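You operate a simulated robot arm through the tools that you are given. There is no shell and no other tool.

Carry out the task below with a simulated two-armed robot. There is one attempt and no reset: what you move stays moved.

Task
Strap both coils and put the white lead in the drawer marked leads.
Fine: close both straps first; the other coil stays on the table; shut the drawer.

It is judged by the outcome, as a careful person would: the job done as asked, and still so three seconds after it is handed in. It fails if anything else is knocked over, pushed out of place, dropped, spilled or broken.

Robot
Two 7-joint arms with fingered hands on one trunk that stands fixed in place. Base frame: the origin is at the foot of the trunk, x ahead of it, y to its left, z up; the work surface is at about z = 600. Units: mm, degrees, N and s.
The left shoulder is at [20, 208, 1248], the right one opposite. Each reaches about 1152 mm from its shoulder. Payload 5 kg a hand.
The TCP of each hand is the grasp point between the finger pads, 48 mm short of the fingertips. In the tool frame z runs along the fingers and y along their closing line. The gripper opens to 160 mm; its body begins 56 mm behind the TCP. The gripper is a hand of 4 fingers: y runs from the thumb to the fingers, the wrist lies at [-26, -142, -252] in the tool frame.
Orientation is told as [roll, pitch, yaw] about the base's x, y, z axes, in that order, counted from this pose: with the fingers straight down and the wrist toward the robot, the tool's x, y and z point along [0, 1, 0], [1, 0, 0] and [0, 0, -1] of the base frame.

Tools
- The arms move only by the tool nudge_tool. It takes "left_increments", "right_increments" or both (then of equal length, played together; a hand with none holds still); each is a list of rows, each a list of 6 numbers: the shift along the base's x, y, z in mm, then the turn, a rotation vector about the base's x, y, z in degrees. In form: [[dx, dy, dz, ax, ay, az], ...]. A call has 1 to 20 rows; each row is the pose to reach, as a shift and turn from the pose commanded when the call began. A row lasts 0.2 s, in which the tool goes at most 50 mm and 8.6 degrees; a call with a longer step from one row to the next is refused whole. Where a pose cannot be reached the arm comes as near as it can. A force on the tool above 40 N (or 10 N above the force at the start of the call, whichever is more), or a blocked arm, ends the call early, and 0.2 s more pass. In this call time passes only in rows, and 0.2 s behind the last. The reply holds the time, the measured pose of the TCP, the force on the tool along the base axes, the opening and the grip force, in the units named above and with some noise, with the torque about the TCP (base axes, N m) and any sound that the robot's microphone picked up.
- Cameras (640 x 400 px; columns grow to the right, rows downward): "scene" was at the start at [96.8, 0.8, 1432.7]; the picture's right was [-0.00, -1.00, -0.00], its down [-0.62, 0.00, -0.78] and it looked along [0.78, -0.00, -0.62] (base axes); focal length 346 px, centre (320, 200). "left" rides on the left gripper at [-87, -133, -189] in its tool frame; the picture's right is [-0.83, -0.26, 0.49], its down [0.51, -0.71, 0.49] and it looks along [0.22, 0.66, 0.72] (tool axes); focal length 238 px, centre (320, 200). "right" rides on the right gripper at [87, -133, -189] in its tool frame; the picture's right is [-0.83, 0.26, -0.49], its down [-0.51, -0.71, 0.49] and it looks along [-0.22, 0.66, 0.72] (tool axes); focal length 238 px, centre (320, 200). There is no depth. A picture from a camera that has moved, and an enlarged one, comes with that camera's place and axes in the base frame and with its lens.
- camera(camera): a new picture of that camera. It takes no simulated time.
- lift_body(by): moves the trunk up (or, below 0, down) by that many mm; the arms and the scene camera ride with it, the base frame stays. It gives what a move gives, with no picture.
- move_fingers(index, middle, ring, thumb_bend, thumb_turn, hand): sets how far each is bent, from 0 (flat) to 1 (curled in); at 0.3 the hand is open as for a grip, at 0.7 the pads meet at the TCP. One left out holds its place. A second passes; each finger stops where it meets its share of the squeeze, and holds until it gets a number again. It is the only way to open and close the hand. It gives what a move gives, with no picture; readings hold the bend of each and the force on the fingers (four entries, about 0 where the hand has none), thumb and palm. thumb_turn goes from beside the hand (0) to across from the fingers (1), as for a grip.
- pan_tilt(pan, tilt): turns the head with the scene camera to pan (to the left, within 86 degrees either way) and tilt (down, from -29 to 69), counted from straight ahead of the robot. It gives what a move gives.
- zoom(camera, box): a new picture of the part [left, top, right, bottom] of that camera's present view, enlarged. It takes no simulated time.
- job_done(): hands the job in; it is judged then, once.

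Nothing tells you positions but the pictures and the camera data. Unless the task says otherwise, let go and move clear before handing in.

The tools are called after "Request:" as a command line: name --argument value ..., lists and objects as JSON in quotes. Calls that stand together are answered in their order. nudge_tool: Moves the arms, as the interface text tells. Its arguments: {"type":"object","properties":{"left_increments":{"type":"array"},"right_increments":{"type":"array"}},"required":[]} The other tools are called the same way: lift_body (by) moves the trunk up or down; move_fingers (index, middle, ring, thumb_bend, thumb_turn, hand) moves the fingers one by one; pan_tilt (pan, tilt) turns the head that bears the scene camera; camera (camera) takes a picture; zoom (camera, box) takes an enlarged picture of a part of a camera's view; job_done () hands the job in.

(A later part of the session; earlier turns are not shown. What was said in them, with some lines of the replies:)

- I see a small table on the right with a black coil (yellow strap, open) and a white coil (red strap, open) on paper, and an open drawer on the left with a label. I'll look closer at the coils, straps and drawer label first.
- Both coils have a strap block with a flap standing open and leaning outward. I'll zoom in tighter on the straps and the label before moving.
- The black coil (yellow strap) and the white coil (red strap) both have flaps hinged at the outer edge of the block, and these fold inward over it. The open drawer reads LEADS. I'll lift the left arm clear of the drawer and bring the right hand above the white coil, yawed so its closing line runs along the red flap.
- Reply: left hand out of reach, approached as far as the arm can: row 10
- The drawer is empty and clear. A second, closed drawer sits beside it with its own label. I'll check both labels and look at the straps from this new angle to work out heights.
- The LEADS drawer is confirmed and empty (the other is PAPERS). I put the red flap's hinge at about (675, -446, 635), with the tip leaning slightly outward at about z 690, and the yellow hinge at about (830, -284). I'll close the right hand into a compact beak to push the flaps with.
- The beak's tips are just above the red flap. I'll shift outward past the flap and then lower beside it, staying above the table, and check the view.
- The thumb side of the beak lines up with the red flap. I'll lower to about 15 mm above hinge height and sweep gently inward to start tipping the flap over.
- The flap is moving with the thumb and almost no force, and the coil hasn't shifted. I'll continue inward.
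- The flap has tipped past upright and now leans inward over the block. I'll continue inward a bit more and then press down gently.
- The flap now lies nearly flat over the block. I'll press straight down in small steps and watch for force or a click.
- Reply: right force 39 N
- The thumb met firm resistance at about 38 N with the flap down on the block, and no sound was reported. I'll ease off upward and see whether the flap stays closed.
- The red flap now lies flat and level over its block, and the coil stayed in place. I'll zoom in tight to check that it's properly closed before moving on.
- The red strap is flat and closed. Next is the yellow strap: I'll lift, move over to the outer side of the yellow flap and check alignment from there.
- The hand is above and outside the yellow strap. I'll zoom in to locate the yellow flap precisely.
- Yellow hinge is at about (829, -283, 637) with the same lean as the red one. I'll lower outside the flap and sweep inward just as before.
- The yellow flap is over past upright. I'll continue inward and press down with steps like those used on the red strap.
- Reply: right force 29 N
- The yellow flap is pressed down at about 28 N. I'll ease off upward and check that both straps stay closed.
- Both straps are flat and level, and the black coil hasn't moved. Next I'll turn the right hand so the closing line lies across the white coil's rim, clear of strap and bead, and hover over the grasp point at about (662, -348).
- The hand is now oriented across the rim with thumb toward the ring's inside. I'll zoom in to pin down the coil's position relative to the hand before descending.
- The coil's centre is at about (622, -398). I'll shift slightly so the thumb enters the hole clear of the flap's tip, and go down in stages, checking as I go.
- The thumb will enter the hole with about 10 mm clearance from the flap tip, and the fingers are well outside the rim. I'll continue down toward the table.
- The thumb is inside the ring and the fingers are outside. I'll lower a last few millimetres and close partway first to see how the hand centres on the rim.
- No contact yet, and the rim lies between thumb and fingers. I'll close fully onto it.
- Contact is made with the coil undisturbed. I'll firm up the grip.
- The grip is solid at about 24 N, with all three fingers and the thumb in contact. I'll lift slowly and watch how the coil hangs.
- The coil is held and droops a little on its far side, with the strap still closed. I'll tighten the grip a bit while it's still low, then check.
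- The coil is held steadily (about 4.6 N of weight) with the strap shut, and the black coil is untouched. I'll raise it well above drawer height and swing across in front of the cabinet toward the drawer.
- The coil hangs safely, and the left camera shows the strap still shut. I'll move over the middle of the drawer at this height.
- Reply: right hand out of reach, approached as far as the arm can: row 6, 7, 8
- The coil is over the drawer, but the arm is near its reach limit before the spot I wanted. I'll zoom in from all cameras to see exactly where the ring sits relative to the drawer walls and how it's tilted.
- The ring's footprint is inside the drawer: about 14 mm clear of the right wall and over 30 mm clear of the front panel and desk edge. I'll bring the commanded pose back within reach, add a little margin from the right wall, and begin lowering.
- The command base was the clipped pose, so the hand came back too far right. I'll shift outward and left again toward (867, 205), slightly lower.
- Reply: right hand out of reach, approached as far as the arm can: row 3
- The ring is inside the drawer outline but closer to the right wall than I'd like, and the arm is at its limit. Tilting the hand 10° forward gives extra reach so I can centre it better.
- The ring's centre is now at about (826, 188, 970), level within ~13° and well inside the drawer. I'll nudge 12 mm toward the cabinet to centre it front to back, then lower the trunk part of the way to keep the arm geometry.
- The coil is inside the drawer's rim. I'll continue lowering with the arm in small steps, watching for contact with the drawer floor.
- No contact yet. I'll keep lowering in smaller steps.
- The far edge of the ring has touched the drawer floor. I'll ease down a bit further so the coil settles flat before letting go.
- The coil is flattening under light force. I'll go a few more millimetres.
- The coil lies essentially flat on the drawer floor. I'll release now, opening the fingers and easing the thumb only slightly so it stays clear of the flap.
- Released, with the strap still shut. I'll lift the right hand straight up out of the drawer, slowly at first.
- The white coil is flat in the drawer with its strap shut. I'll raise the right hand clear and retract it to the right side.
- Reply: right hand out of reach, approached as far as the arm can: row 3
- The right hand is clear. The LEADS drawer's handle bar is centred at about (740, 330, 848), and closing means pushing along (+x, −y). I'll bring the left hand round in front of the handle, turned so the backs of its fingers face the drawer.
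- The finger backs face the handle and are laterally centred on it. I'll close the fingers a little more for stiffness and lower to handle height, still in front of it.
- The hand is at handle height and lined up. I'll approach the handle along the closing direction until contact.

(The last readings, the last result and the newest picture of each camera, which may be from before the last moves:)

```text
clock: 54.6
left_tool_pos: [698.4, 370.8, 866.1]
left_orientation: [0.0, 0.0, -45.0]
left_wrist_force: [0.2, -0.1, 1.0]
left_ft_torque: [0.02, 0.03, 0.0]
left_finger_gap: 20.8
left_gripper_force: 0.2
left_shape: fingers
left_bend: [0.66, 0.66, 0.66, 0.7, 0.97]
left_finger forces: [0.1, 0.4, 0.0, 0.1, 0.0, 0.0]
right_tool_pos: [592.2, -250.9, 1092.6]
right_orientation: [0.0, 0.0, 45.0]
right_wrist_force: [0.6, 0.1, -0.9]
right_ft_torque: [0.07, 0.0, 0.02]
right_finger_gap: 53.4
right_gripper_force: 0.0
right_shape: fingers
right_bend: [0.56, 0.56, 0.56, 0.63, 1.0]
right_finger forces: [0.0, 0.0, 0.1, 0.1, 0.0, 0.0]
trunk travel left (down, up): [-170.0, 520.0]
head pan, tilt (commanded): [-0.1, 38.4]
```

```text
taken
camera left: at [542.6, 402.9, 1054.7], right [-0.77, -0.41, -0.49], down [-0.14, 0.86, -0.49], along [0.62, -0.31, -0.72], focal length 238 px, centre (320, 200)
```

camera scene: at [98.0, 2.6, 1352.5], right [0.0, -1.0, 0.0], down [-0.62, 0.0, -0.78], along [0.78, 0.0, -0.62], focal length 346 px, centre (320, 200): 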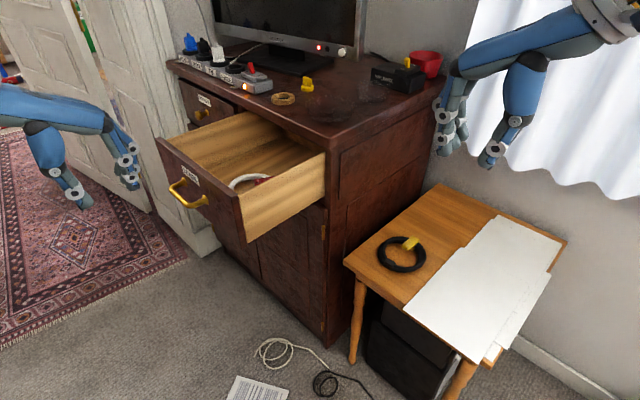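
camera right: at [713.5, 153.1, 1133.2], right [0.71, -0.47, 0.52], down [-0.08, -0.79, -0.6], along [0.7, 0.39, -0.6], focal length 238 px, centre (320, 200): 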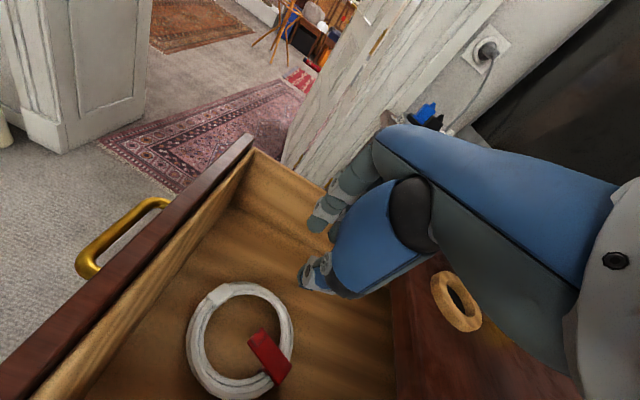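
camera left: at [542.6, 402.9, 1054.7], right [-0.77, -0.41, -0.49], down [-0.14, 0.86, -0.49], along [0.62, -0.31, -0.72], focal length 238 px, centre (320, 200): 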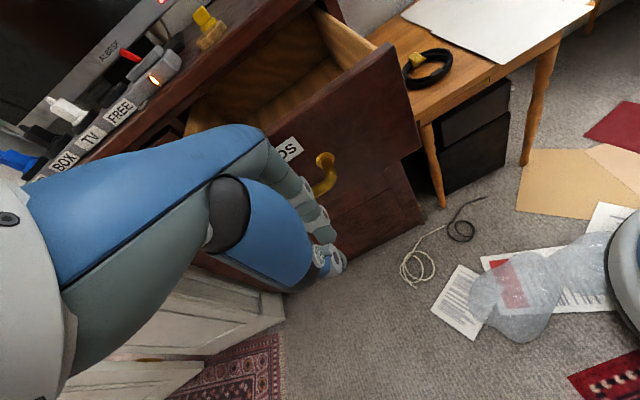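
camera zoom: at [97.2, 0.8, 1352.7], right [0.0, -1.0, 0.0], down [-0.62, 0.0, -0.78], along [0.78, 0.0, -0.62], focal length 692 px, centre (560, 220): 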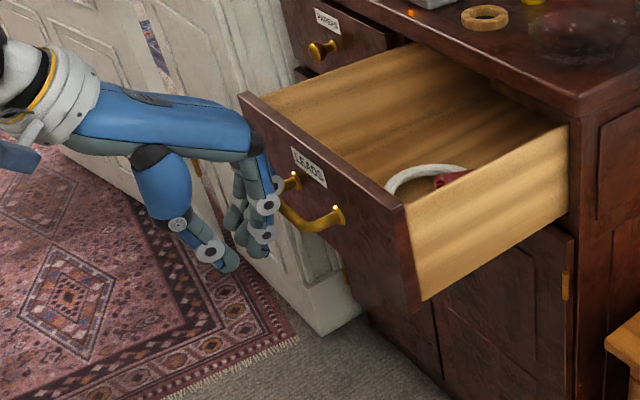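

Light contact with the handle. I'll push steadily along the closing direction.

Request:
nudge_tool --left_increments '[[5, -5, 0, 0, 0, 0], [10, -10, 0, 0, 0, 0], [16, -16, 0, 0, 0, 0], [22, -22, 0, 0, 0, 0], [28, -28, 0, 0, 0, 0], [34, -34, 0, 0, 0, 0], [40, -40, 0, 0, 0, 0]]'

Request:
zoom --camera "scene" --box '[140, 80, 340, 280]'

Request:
camera --camera "left"

```text
clock: 56.2
left_tool_pos: [736.7, 331.0, 864.9]
left_orientation: [0.0, 0.1, -44.9]
left_wrist_force: [-0.4, 0.3, 0.0]
left_ft_torque: [0.0, 0.01, 0.0]
left_finger_gap: 20.4
left_gripper_force: 0.6
left_shape: fingers
left_bend: [0.66, 0.66, 0.66, 0.7, 0.97]
left_finger forces: [0.1, 0.1, 0.1, 0.0, 0.1, 0.0]
right_tool_pos: [592.5, -250.0, 1091.9]
right_orientation: [0.1, 0.0, 45.0]
right_wrist_force: [0.1, -0.3, -0.3]
right_ft_torque: [0.06, 0.04, 0.01]
right_finger_gap: 53.4
right_gripper_force: 0.0
right_shape: fingers
right_bend: [0.56, 0.56, 0.56, 0.63, 1.0]
right_finger forces: [0.1, 0.0, 0.0, 0.0, 0.0, 0.1]
trunk travel left (down, up): [-170.0, 520.0]
head pan, tilt (commanded): [-0.1, 38.4]
```

```text
2.00 times, centred on (240, 180) of scene
camera zoom: at [97.0, 0.9, 1352.7], right [0.0, -1.0, 0.0], down [-0.62, 0.0, -0.78], along [0.78, 0.0, -0.62], focal length 692 px, centre (480, 240)
```

zoom: 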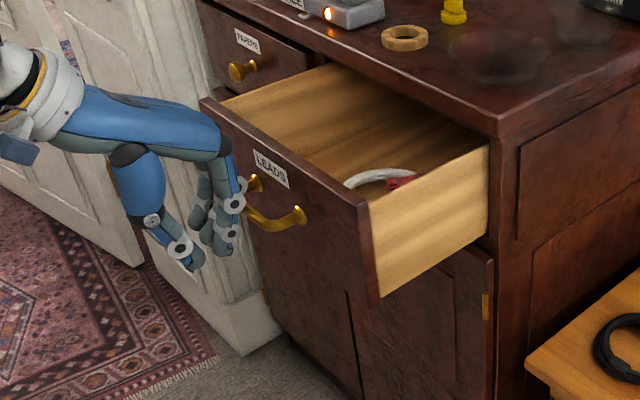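

```text
taken
camera left: at [582.9, 363.1, 1054.5], right [-0.77, -0.41, -0.49], down [-0.15, 0.86, -0.49], along [0.62, -0.31, -0.72], focal length 238 px, centre (320, 200)
```

left: 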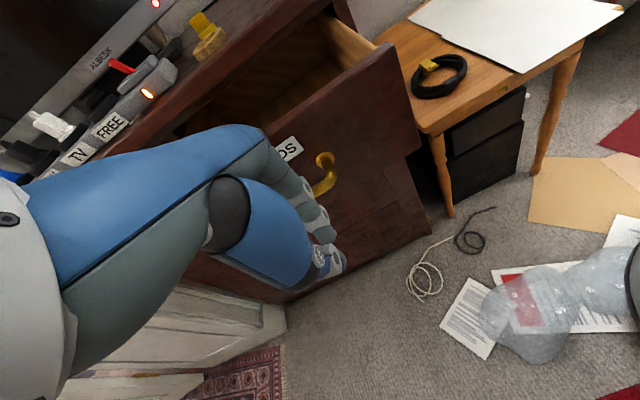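

The drawer is sliding in smoothly. I'll continue pushing.

Request:
nudge_tool --left_increments '[[6, -6, 0, 0, 0, 0], [12, -12, 0, 0, 0, 0], [18, -18, 0, 0, 0, 0], [24, -24, 0, 0, 0, 0], [30, -30, 0, 0, 0, 0], [36, -36, 0, 0, 0, 0], [42, -42, 0, 0, 0, 0], [48, -48, 0, 0, 0, 0], [54, -54, 0, 0, 0, 0], [60, -60, 0, 0, 0, 0], [66, -66, 0, 0, 0, 0], [72, -72, 0, 0, 0, 0], [78, -78, 0, 0, 0, 0], [84, -84, 0, 0, 0, 0], [90, -90, 0, 0, 0, 0]]'

Request:
zoom --camera "scene" --box '[180, 80, 380, 280]'

Request:
camera --camera "left"

```text
clock: 59.4
left_tool_pos: [827.1, 241.1, 864.6]
left_orientation: [0.0, 0.1, -45.0]
left_wrist_force: [-0.9, 0.5, -0.9]
left_ft_torque: [-0.02, 0.03, -0.01]
left_finger_gap: 20.4
left_gripper_force: 0.1
left_shape: fingers
left_bend: [0.66, 0.66, 0.66, 0.7, 0.97]
left_finger forces: [0.1, 0.0, 0.0, 0.0, 0.0, 0.0]
right_tool_pos: [592.7, -250.1, 1093.3]
right_orientation: [0.0, 0.0, 44.9]
right_wrist_force: [0.5, -0.6, 0.7]
right_ft_torque: [0.01, 0.02, 0.01]
right_finger_gap: 53.0
right_gripper_force: 0.1
right_shape: fingers
right_bend: [0.56, 0.56, 0.56, 0.63, 1.0]
right_finger forces: [0.0, 0.1, 0.0, 0.0, 0.0, 0.1]
trunk travel left (down, up): [-170.0, 520.0]
head pan, tilt (commanded): [-0.1, 38.4]
```

```text
2.00 times, centred on (280, 180) of scene
camera zoom: at [97.1, 0.8, 1352.7], right [0.0, -1.0, 0.0], down [-0.62, 0.0, -0.78], along [0.78, 0.0, -0.62], focal length 692 px, centre (400, 240)
```

zoom: 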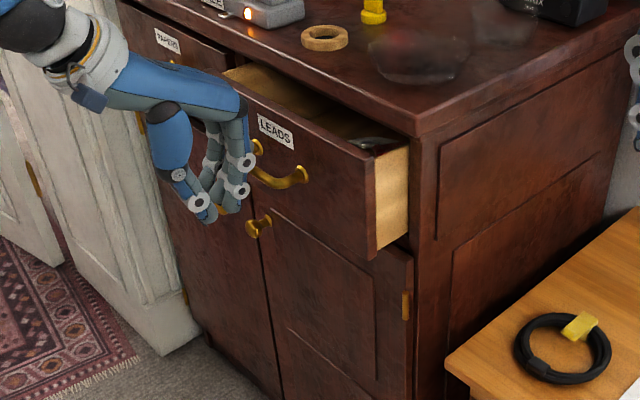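

```text
taken
camera left: at [672.4, 272.5, 1053.8], right [-0.77, -0.41, -0.49], down [-0.14, 0.86, -0.49], along [0.62, -0.31, -0.72], focal length 238 px, centre (320, 200)
```

left: 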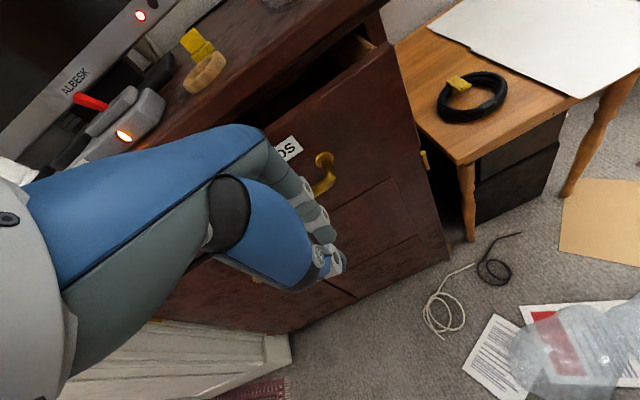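

The drawer is most of the way in. I'll finish the push more slowly until it stops.

Request:
nudge_tool --left_increments '[[5, -5, 0, 0, 0, 0], [10, -10, 0, 0, 0, 0], [15, -15, 0, 0, 0, 0], [20, -20, 0, 0, 0, 0], [25, -25, 0, 0, 0, 0], [30, -30, 0, 0, 0, 0], [35, -35, 0, 0, 0, 0], [39, -39, 0, 0, 0, 0], [43, -43, 0, 0, 0, 0], [46, -46, 0, 0, 0, 0]]'

Request:
zoom --camera "scene" --box '[180, 80, 380, 280]'

Request:
camera --camera "left"

```text
clock: 61.6
left_tool_pos: [873.2, 197.1, 864.6]
left_orientation: [0.1, 0.1, -44.9]
left_wrist_force: [-6.3, 7.3, 5.3]
left_ft_torque: [0.03, -0.13, 0.24]
left_finger_gap: 20.6
left_gripper_force: 5.9
left_shape: fingers
left_bend: [0.66, 0.69, 0.66, 0.7, 0.97]
left_finger forces: [0.0, 11.4, 0.0, 0.1, 0.0, 0.1]
right_tool_pos: [592.3, -249.8, 1091.6]
right_orientation: [0.1, -0.1, 45.0]
right_wrist_force: [-0.9, -0.1, -0.2]
right_ft_torque: [0.03, -0.01, -0.03]
right_finger_gap: 53.3
right_gripper_force: 0.0
right_shape: fingers
right_bend: [0.56, 0.56, 0.56, 0.63, 1.0]
right_finger forces: [0.0, 0.0, 0.1, 0.0, 0.0, 0.0]
trunk travel left (down, up): [-170.0, 520.0]
head pan, tilt (commanded): [-0.1, 38.4]
```

```text
2.00 times, centred on (280, 180) of scene
camera zoom: at [95.9, 1.7, 1352.8], right [0.0, -1.0, 0.0], down [-0.62, 0.0, -0.78], along [0.78, 0.0, -0.62], focal length 692 px, centre (400, 240)
```

zoom: 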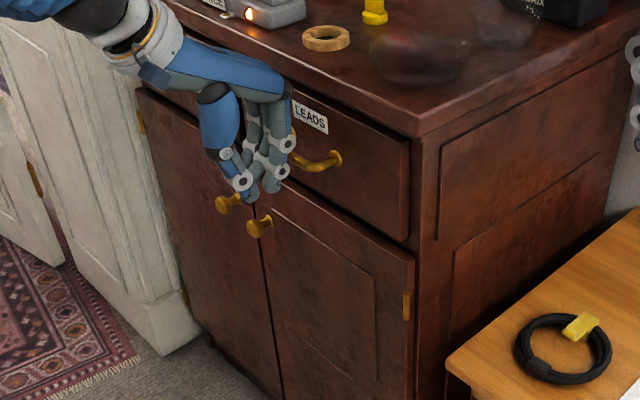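

```text
taken
camera left: at [717.5, 228.0, 1054.6], right [-0.77, -0.41, -0.49], down [-0.15, 0.86, -0.49], along [0.62, -0.31, -0.72], focal length 238 px, centre (320, 200)
```

left: 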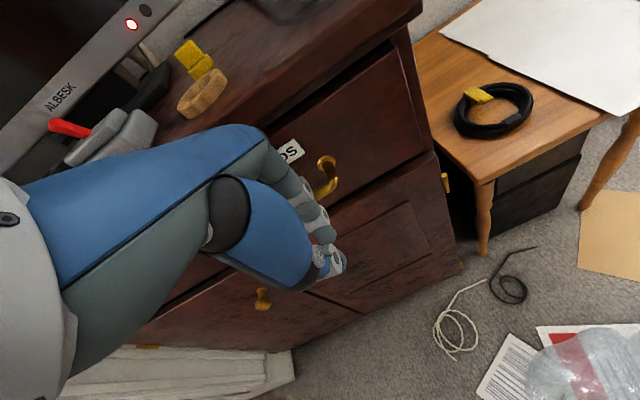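

Resistance rose to about 11 N and the drawer looks shut. I'll zoom in to check whether the front is flush.

Request:
zoom --camera "scene" --box '[230, 110, 330, 210]'

Request:
zoom --camera "left" --box '[280, 40, 460, 220]'

Request:
zoom --camera "scene" --box '[340, 180, 480, 290]'

```text
4.00 times, centred on (280, 160) of scene
camera zoom: at [95.9, 1.7, 1352.8], right [0.0, -1.0, 0.0], down [-0.62, 0.0, -0.78], along [0.78, 0.0, -0.62], focal length 1384 px, centre (480, 360)
```

zoom: 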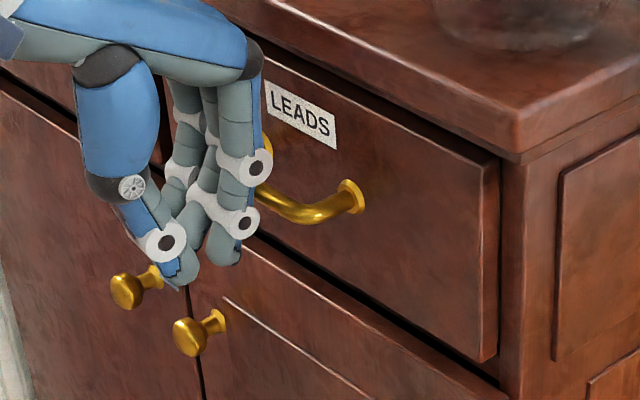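

```text
2.22 times, centred on (370, 130) of left
camera zoom: at [717.5, 228.0, 1054.6], right [-0.77, -0.41, -0.49], down [-0.15, 0.86, -0.49], along [0.62, -0.31, -0.72], focal length 530 px, centre (209, 356)
```

zoom: 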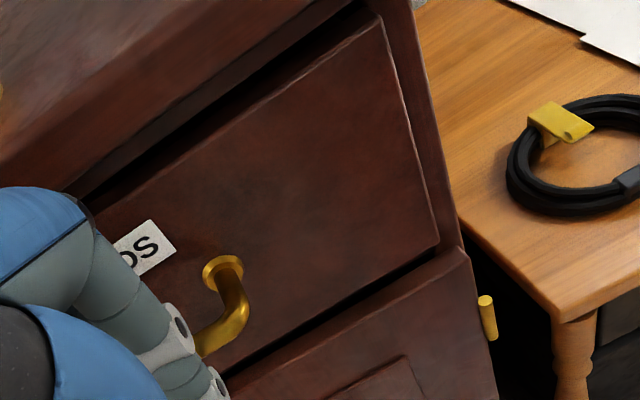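

```text
3.64 times, centred on (410, 235) of scene
camera zoom: at [95.9, 1.7, 1352.8], right [0.0, -1.0, 0.0], down [-0.62, 0.0, -0.78], along [0.78, 0.0, -0.62], focal length 1258 px, centre (-7, 73)
```

zoom: 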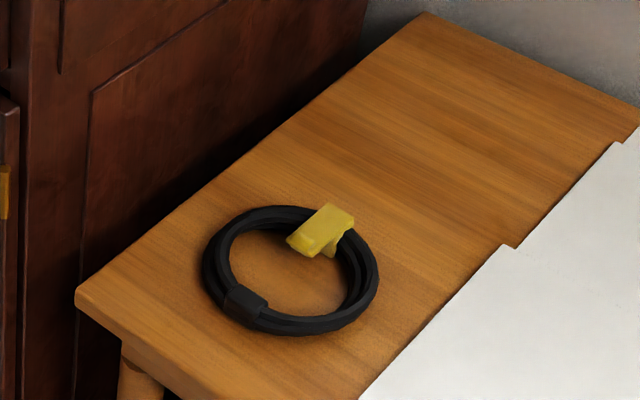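

The front sits like the neighbouring overlay fronts, but I'll press a touch further to confirm that it's at its stop.

Request:
nudge_tool --left_increments '[[3, -3, 0, 0, 0, 0], [6, -6, 0, 0, 0, 0]]'

Request:
zoom --camera "scene" --box '[230, 110, 330, 210]'

```text
clock: 62.2
left_tool_pos: [879.4, 190.3, 865.0]
left_orientation: [0.0, 0.0, -44.9]
left_wrist_force: [-10.9, 13.8, 5.4]
left_ft_torque: [0.05, -0.06, 0.55]
left_finger_gap: 20.4
left_gripper_force: 8.9
left_shape: fingers
left_bend: [0.66, 0.71, 0.67, 0.7, 0.97]
left_finger forces: [0.0, 15.3, 2.3, 0.0, 0.1, 0.1]
right_tool_pos: [592.6, -250.4, 1092.9]
right_orientation: [0.0, 0.0, 45.1]
right_wrist_force: [-0.2, -0.6, 0.4]
right_ft_torque: [-0.01, 0.02, 0.0]
right_finger_gap: 53.1
right_gripper_force: 0.0
right_shape: fingers
right_bend: [0.56, 0.56, 0.56, 0.63, 1.0]
right_finger forces: [0.0, 0.1, 0.0, 0.0, 0.0, 0.1]
trunk travel left (down, up): [-170.0, 520.0]
head pan, tilt (commanded): [-0.1, 38.4]
```

```text
4.00 times, centred on (280, 160) of scene
camera zoom: at [95.7, 2.1, 1352.8], right [0.0, -1.0, 0.0], down [-0.62, 0.0, -0.78], along [0.78, 0.0, -0.62], focal length 1384 px, centre (480, 360)
```

zoom: 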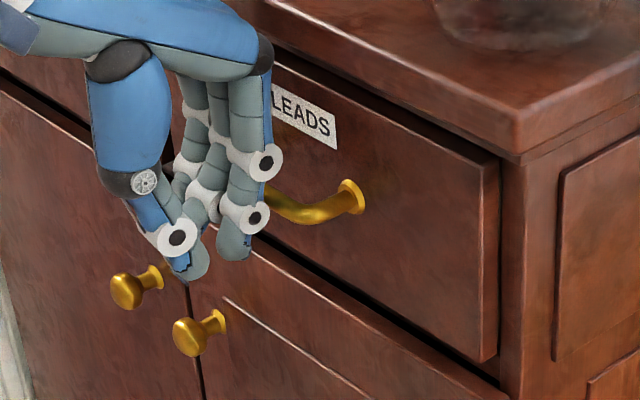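

The front didn't move at all under more force, so the drawer is fully shut. I'll back the left hand straight away from the handle and move it clear.

Request:
nudge_tool --left_increments '[[-6, 6, 0, 0, 0, 0], [-16, 16, 0, 0, 0, 0], [-36, 36, 0, 0, 0, 0], [-60, 60, 0, 0, 0, 0], [-86, 86, 0, 0, 0, 0], [-112, 112, 0, 0, 0, 0], [-138, 138, 10, 0, 0, 0], [-164, 164, 30, 0, 0, 0], [-190, 190, 60, 0, 0, 0], [-215, 215, 95, 0, 0, 0], [-240, 240, 130, 0, 0, 0]]'

Request:
camera --camera "scene"

Request:
zoom --camera "scene" --box '[170, 80, 350, 260]'

Request:
zoom --camera "scene" --box '[340, 180, 570, 380]'

```text
clock: 64.6
left_tool_pos: [636.4, 430.4, 995.6]
left_orientation: [0.0, 0.0, -45.0]
left_wrist_force: [-2.0, 0.6, -1.2]
left_ft_torque: [-0.02, -0.12, 0.03]
left_finger_gap: 20.7
left_gripper_force: 0.0
left_shape: fingers
left_bend: [0.66, 0.66, 0.66, 0.7, 0.97]
left_finger forces: [0.1, 0.0, 0.0, 0.1, 0.0, 0.0]
right_tool_pos: [591.5, -250.5, 1094.1]
right_orientation: [-0.1, -0.1, 45.0]
right_wrist_force: [-1.7, -0.9, 1.2]
right_ft_torque: [-0.03, -0.08, 0.0]
right_finger_gap: 53.3
right_gripper_force: 0.1
right_shape: fingers
right_bend: [0.56, 0.56, 0.56, 0.63, 1.0]
right_finger forces: [0.0, 0.1, 0.1, 0.0, 0.0, 0.0]
trunk travel left (down, up): [-170.0, 520.0]
head pan, tilt (commanded): [-0.1, 38.4]
```

```text
taken
camera scene: at [95.0, 1.4, 1352.9], right [0.0, -1.0, 0.0], down [-0.62, 0.0, -0.78], along [0.78, 0.0, -0.62], focal length 346 px, centre (320, 200)
```

scene: 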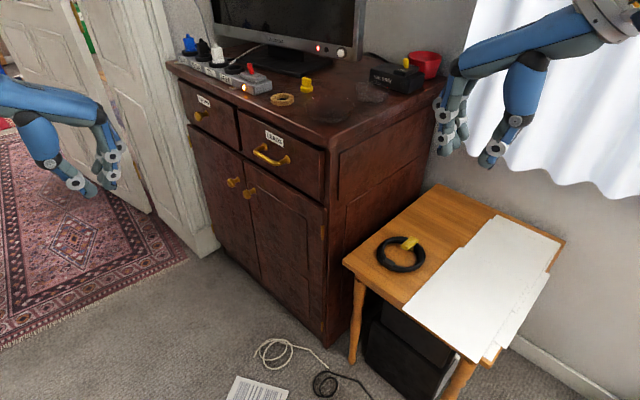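

```text
2.22 times, centred on (260, 170) of scene
camera zoom: at [95.0, 1.4, 1352.9], right [0.0, -1.0, 0.0], down [-0.62, 0.0, -0.78], along [0.78, 0.0, -0.62], focal length 769 px, centre (453, 267)
```

zoom: 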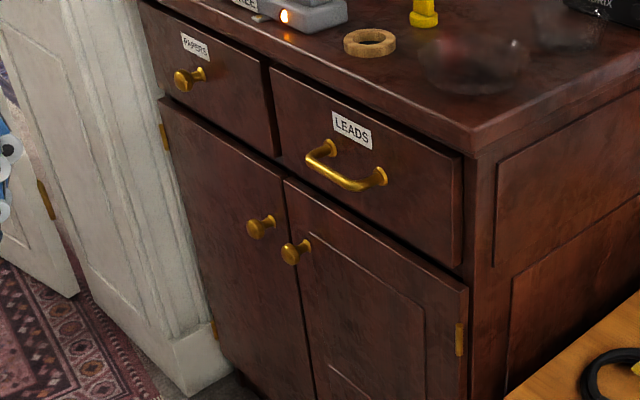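

```text
2.00 times, centred on (455, 280) of scene
camera zoom: at [95.0, 1.4, 1352.9], right [0.0, -1.0, 0.0], down [-0.62, 0.0, -0.78], along [0.78, 0.0, -0.62], focal length 692 px, centre (50, 40)
```

zoom: 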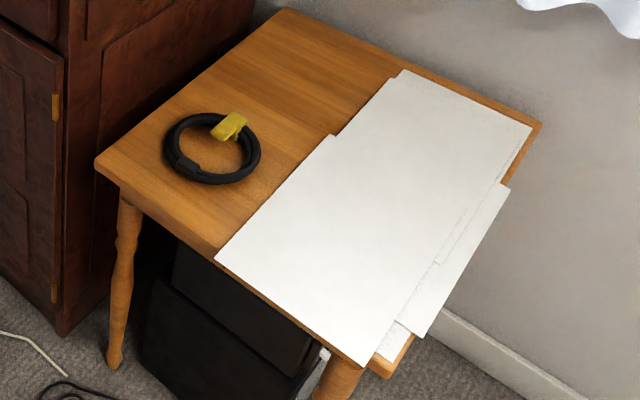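

The LEADS drawer is shut flush with its neighbour and both hands are clear. One last close look at the black coil's strap before handing in.

Request:
zoom --camera "scene" --box '[370, 225, 435, 280]'

Request:
camera --camera "right"

```text
7.27 times, centred on (402, 252) of scene
camera zoom: at [95.0, 1.4, 1352.9], right [0.0, -1.0, 0.0], down [-0.62, 0.0, -0.78], along [0.78, 0.0, -0.62], focal length 2516 px, centre (-280, -182)
```

zoom: 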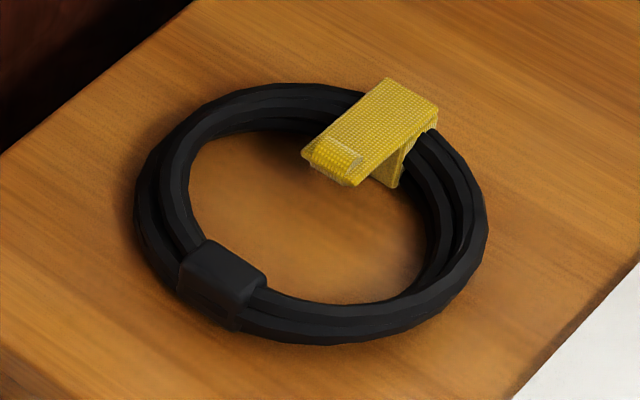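

```text
taken
camera right: at [435.9, -283.9, 1283.7], right [0.77, -0.41, 0.49], down [-0.14, -0.86, -0.49], along [0.62, 0.31, -0.72], focal length 238 px, centre (320, 200)
```

right: 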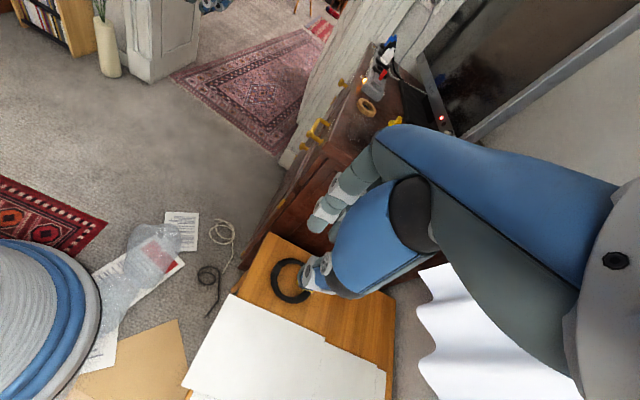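

Both straps are closed, the black coil is still on the table, the white coil is in the LEADS drawer, and the drawer is fully shut. Both hands are clear of everything, so I'm handing in.

Request:
job_done

```text
The job is handed in.
```

The job is handed in: both straps are closed, and the white coil is in the drawer marked LEADS with the drawer pushed fully shut. I don't have the judging result.

- **Straps:** I folded the red and yellow flaps over their blocks and pressed them down before moving either coil. Both lay flat and level afterwards. I heard no click, so I can't tell whether they latch or just rest closed. The white coil's strap was still shut when I last saw it in the open drawer. I couldn't check it once the drawer closed.
- **White coil:** It lies flat on the drawer floor.
- **Black coil:** It stayed in its place on the table, and its strap was still closed in the last picture.
- **Drawer:** It stopped moving under extra force, and its front is flush with the PAPERS drawer beside it.

Nothing else looks moved in the last pictures, and both hands are clear of the cabinet and table.
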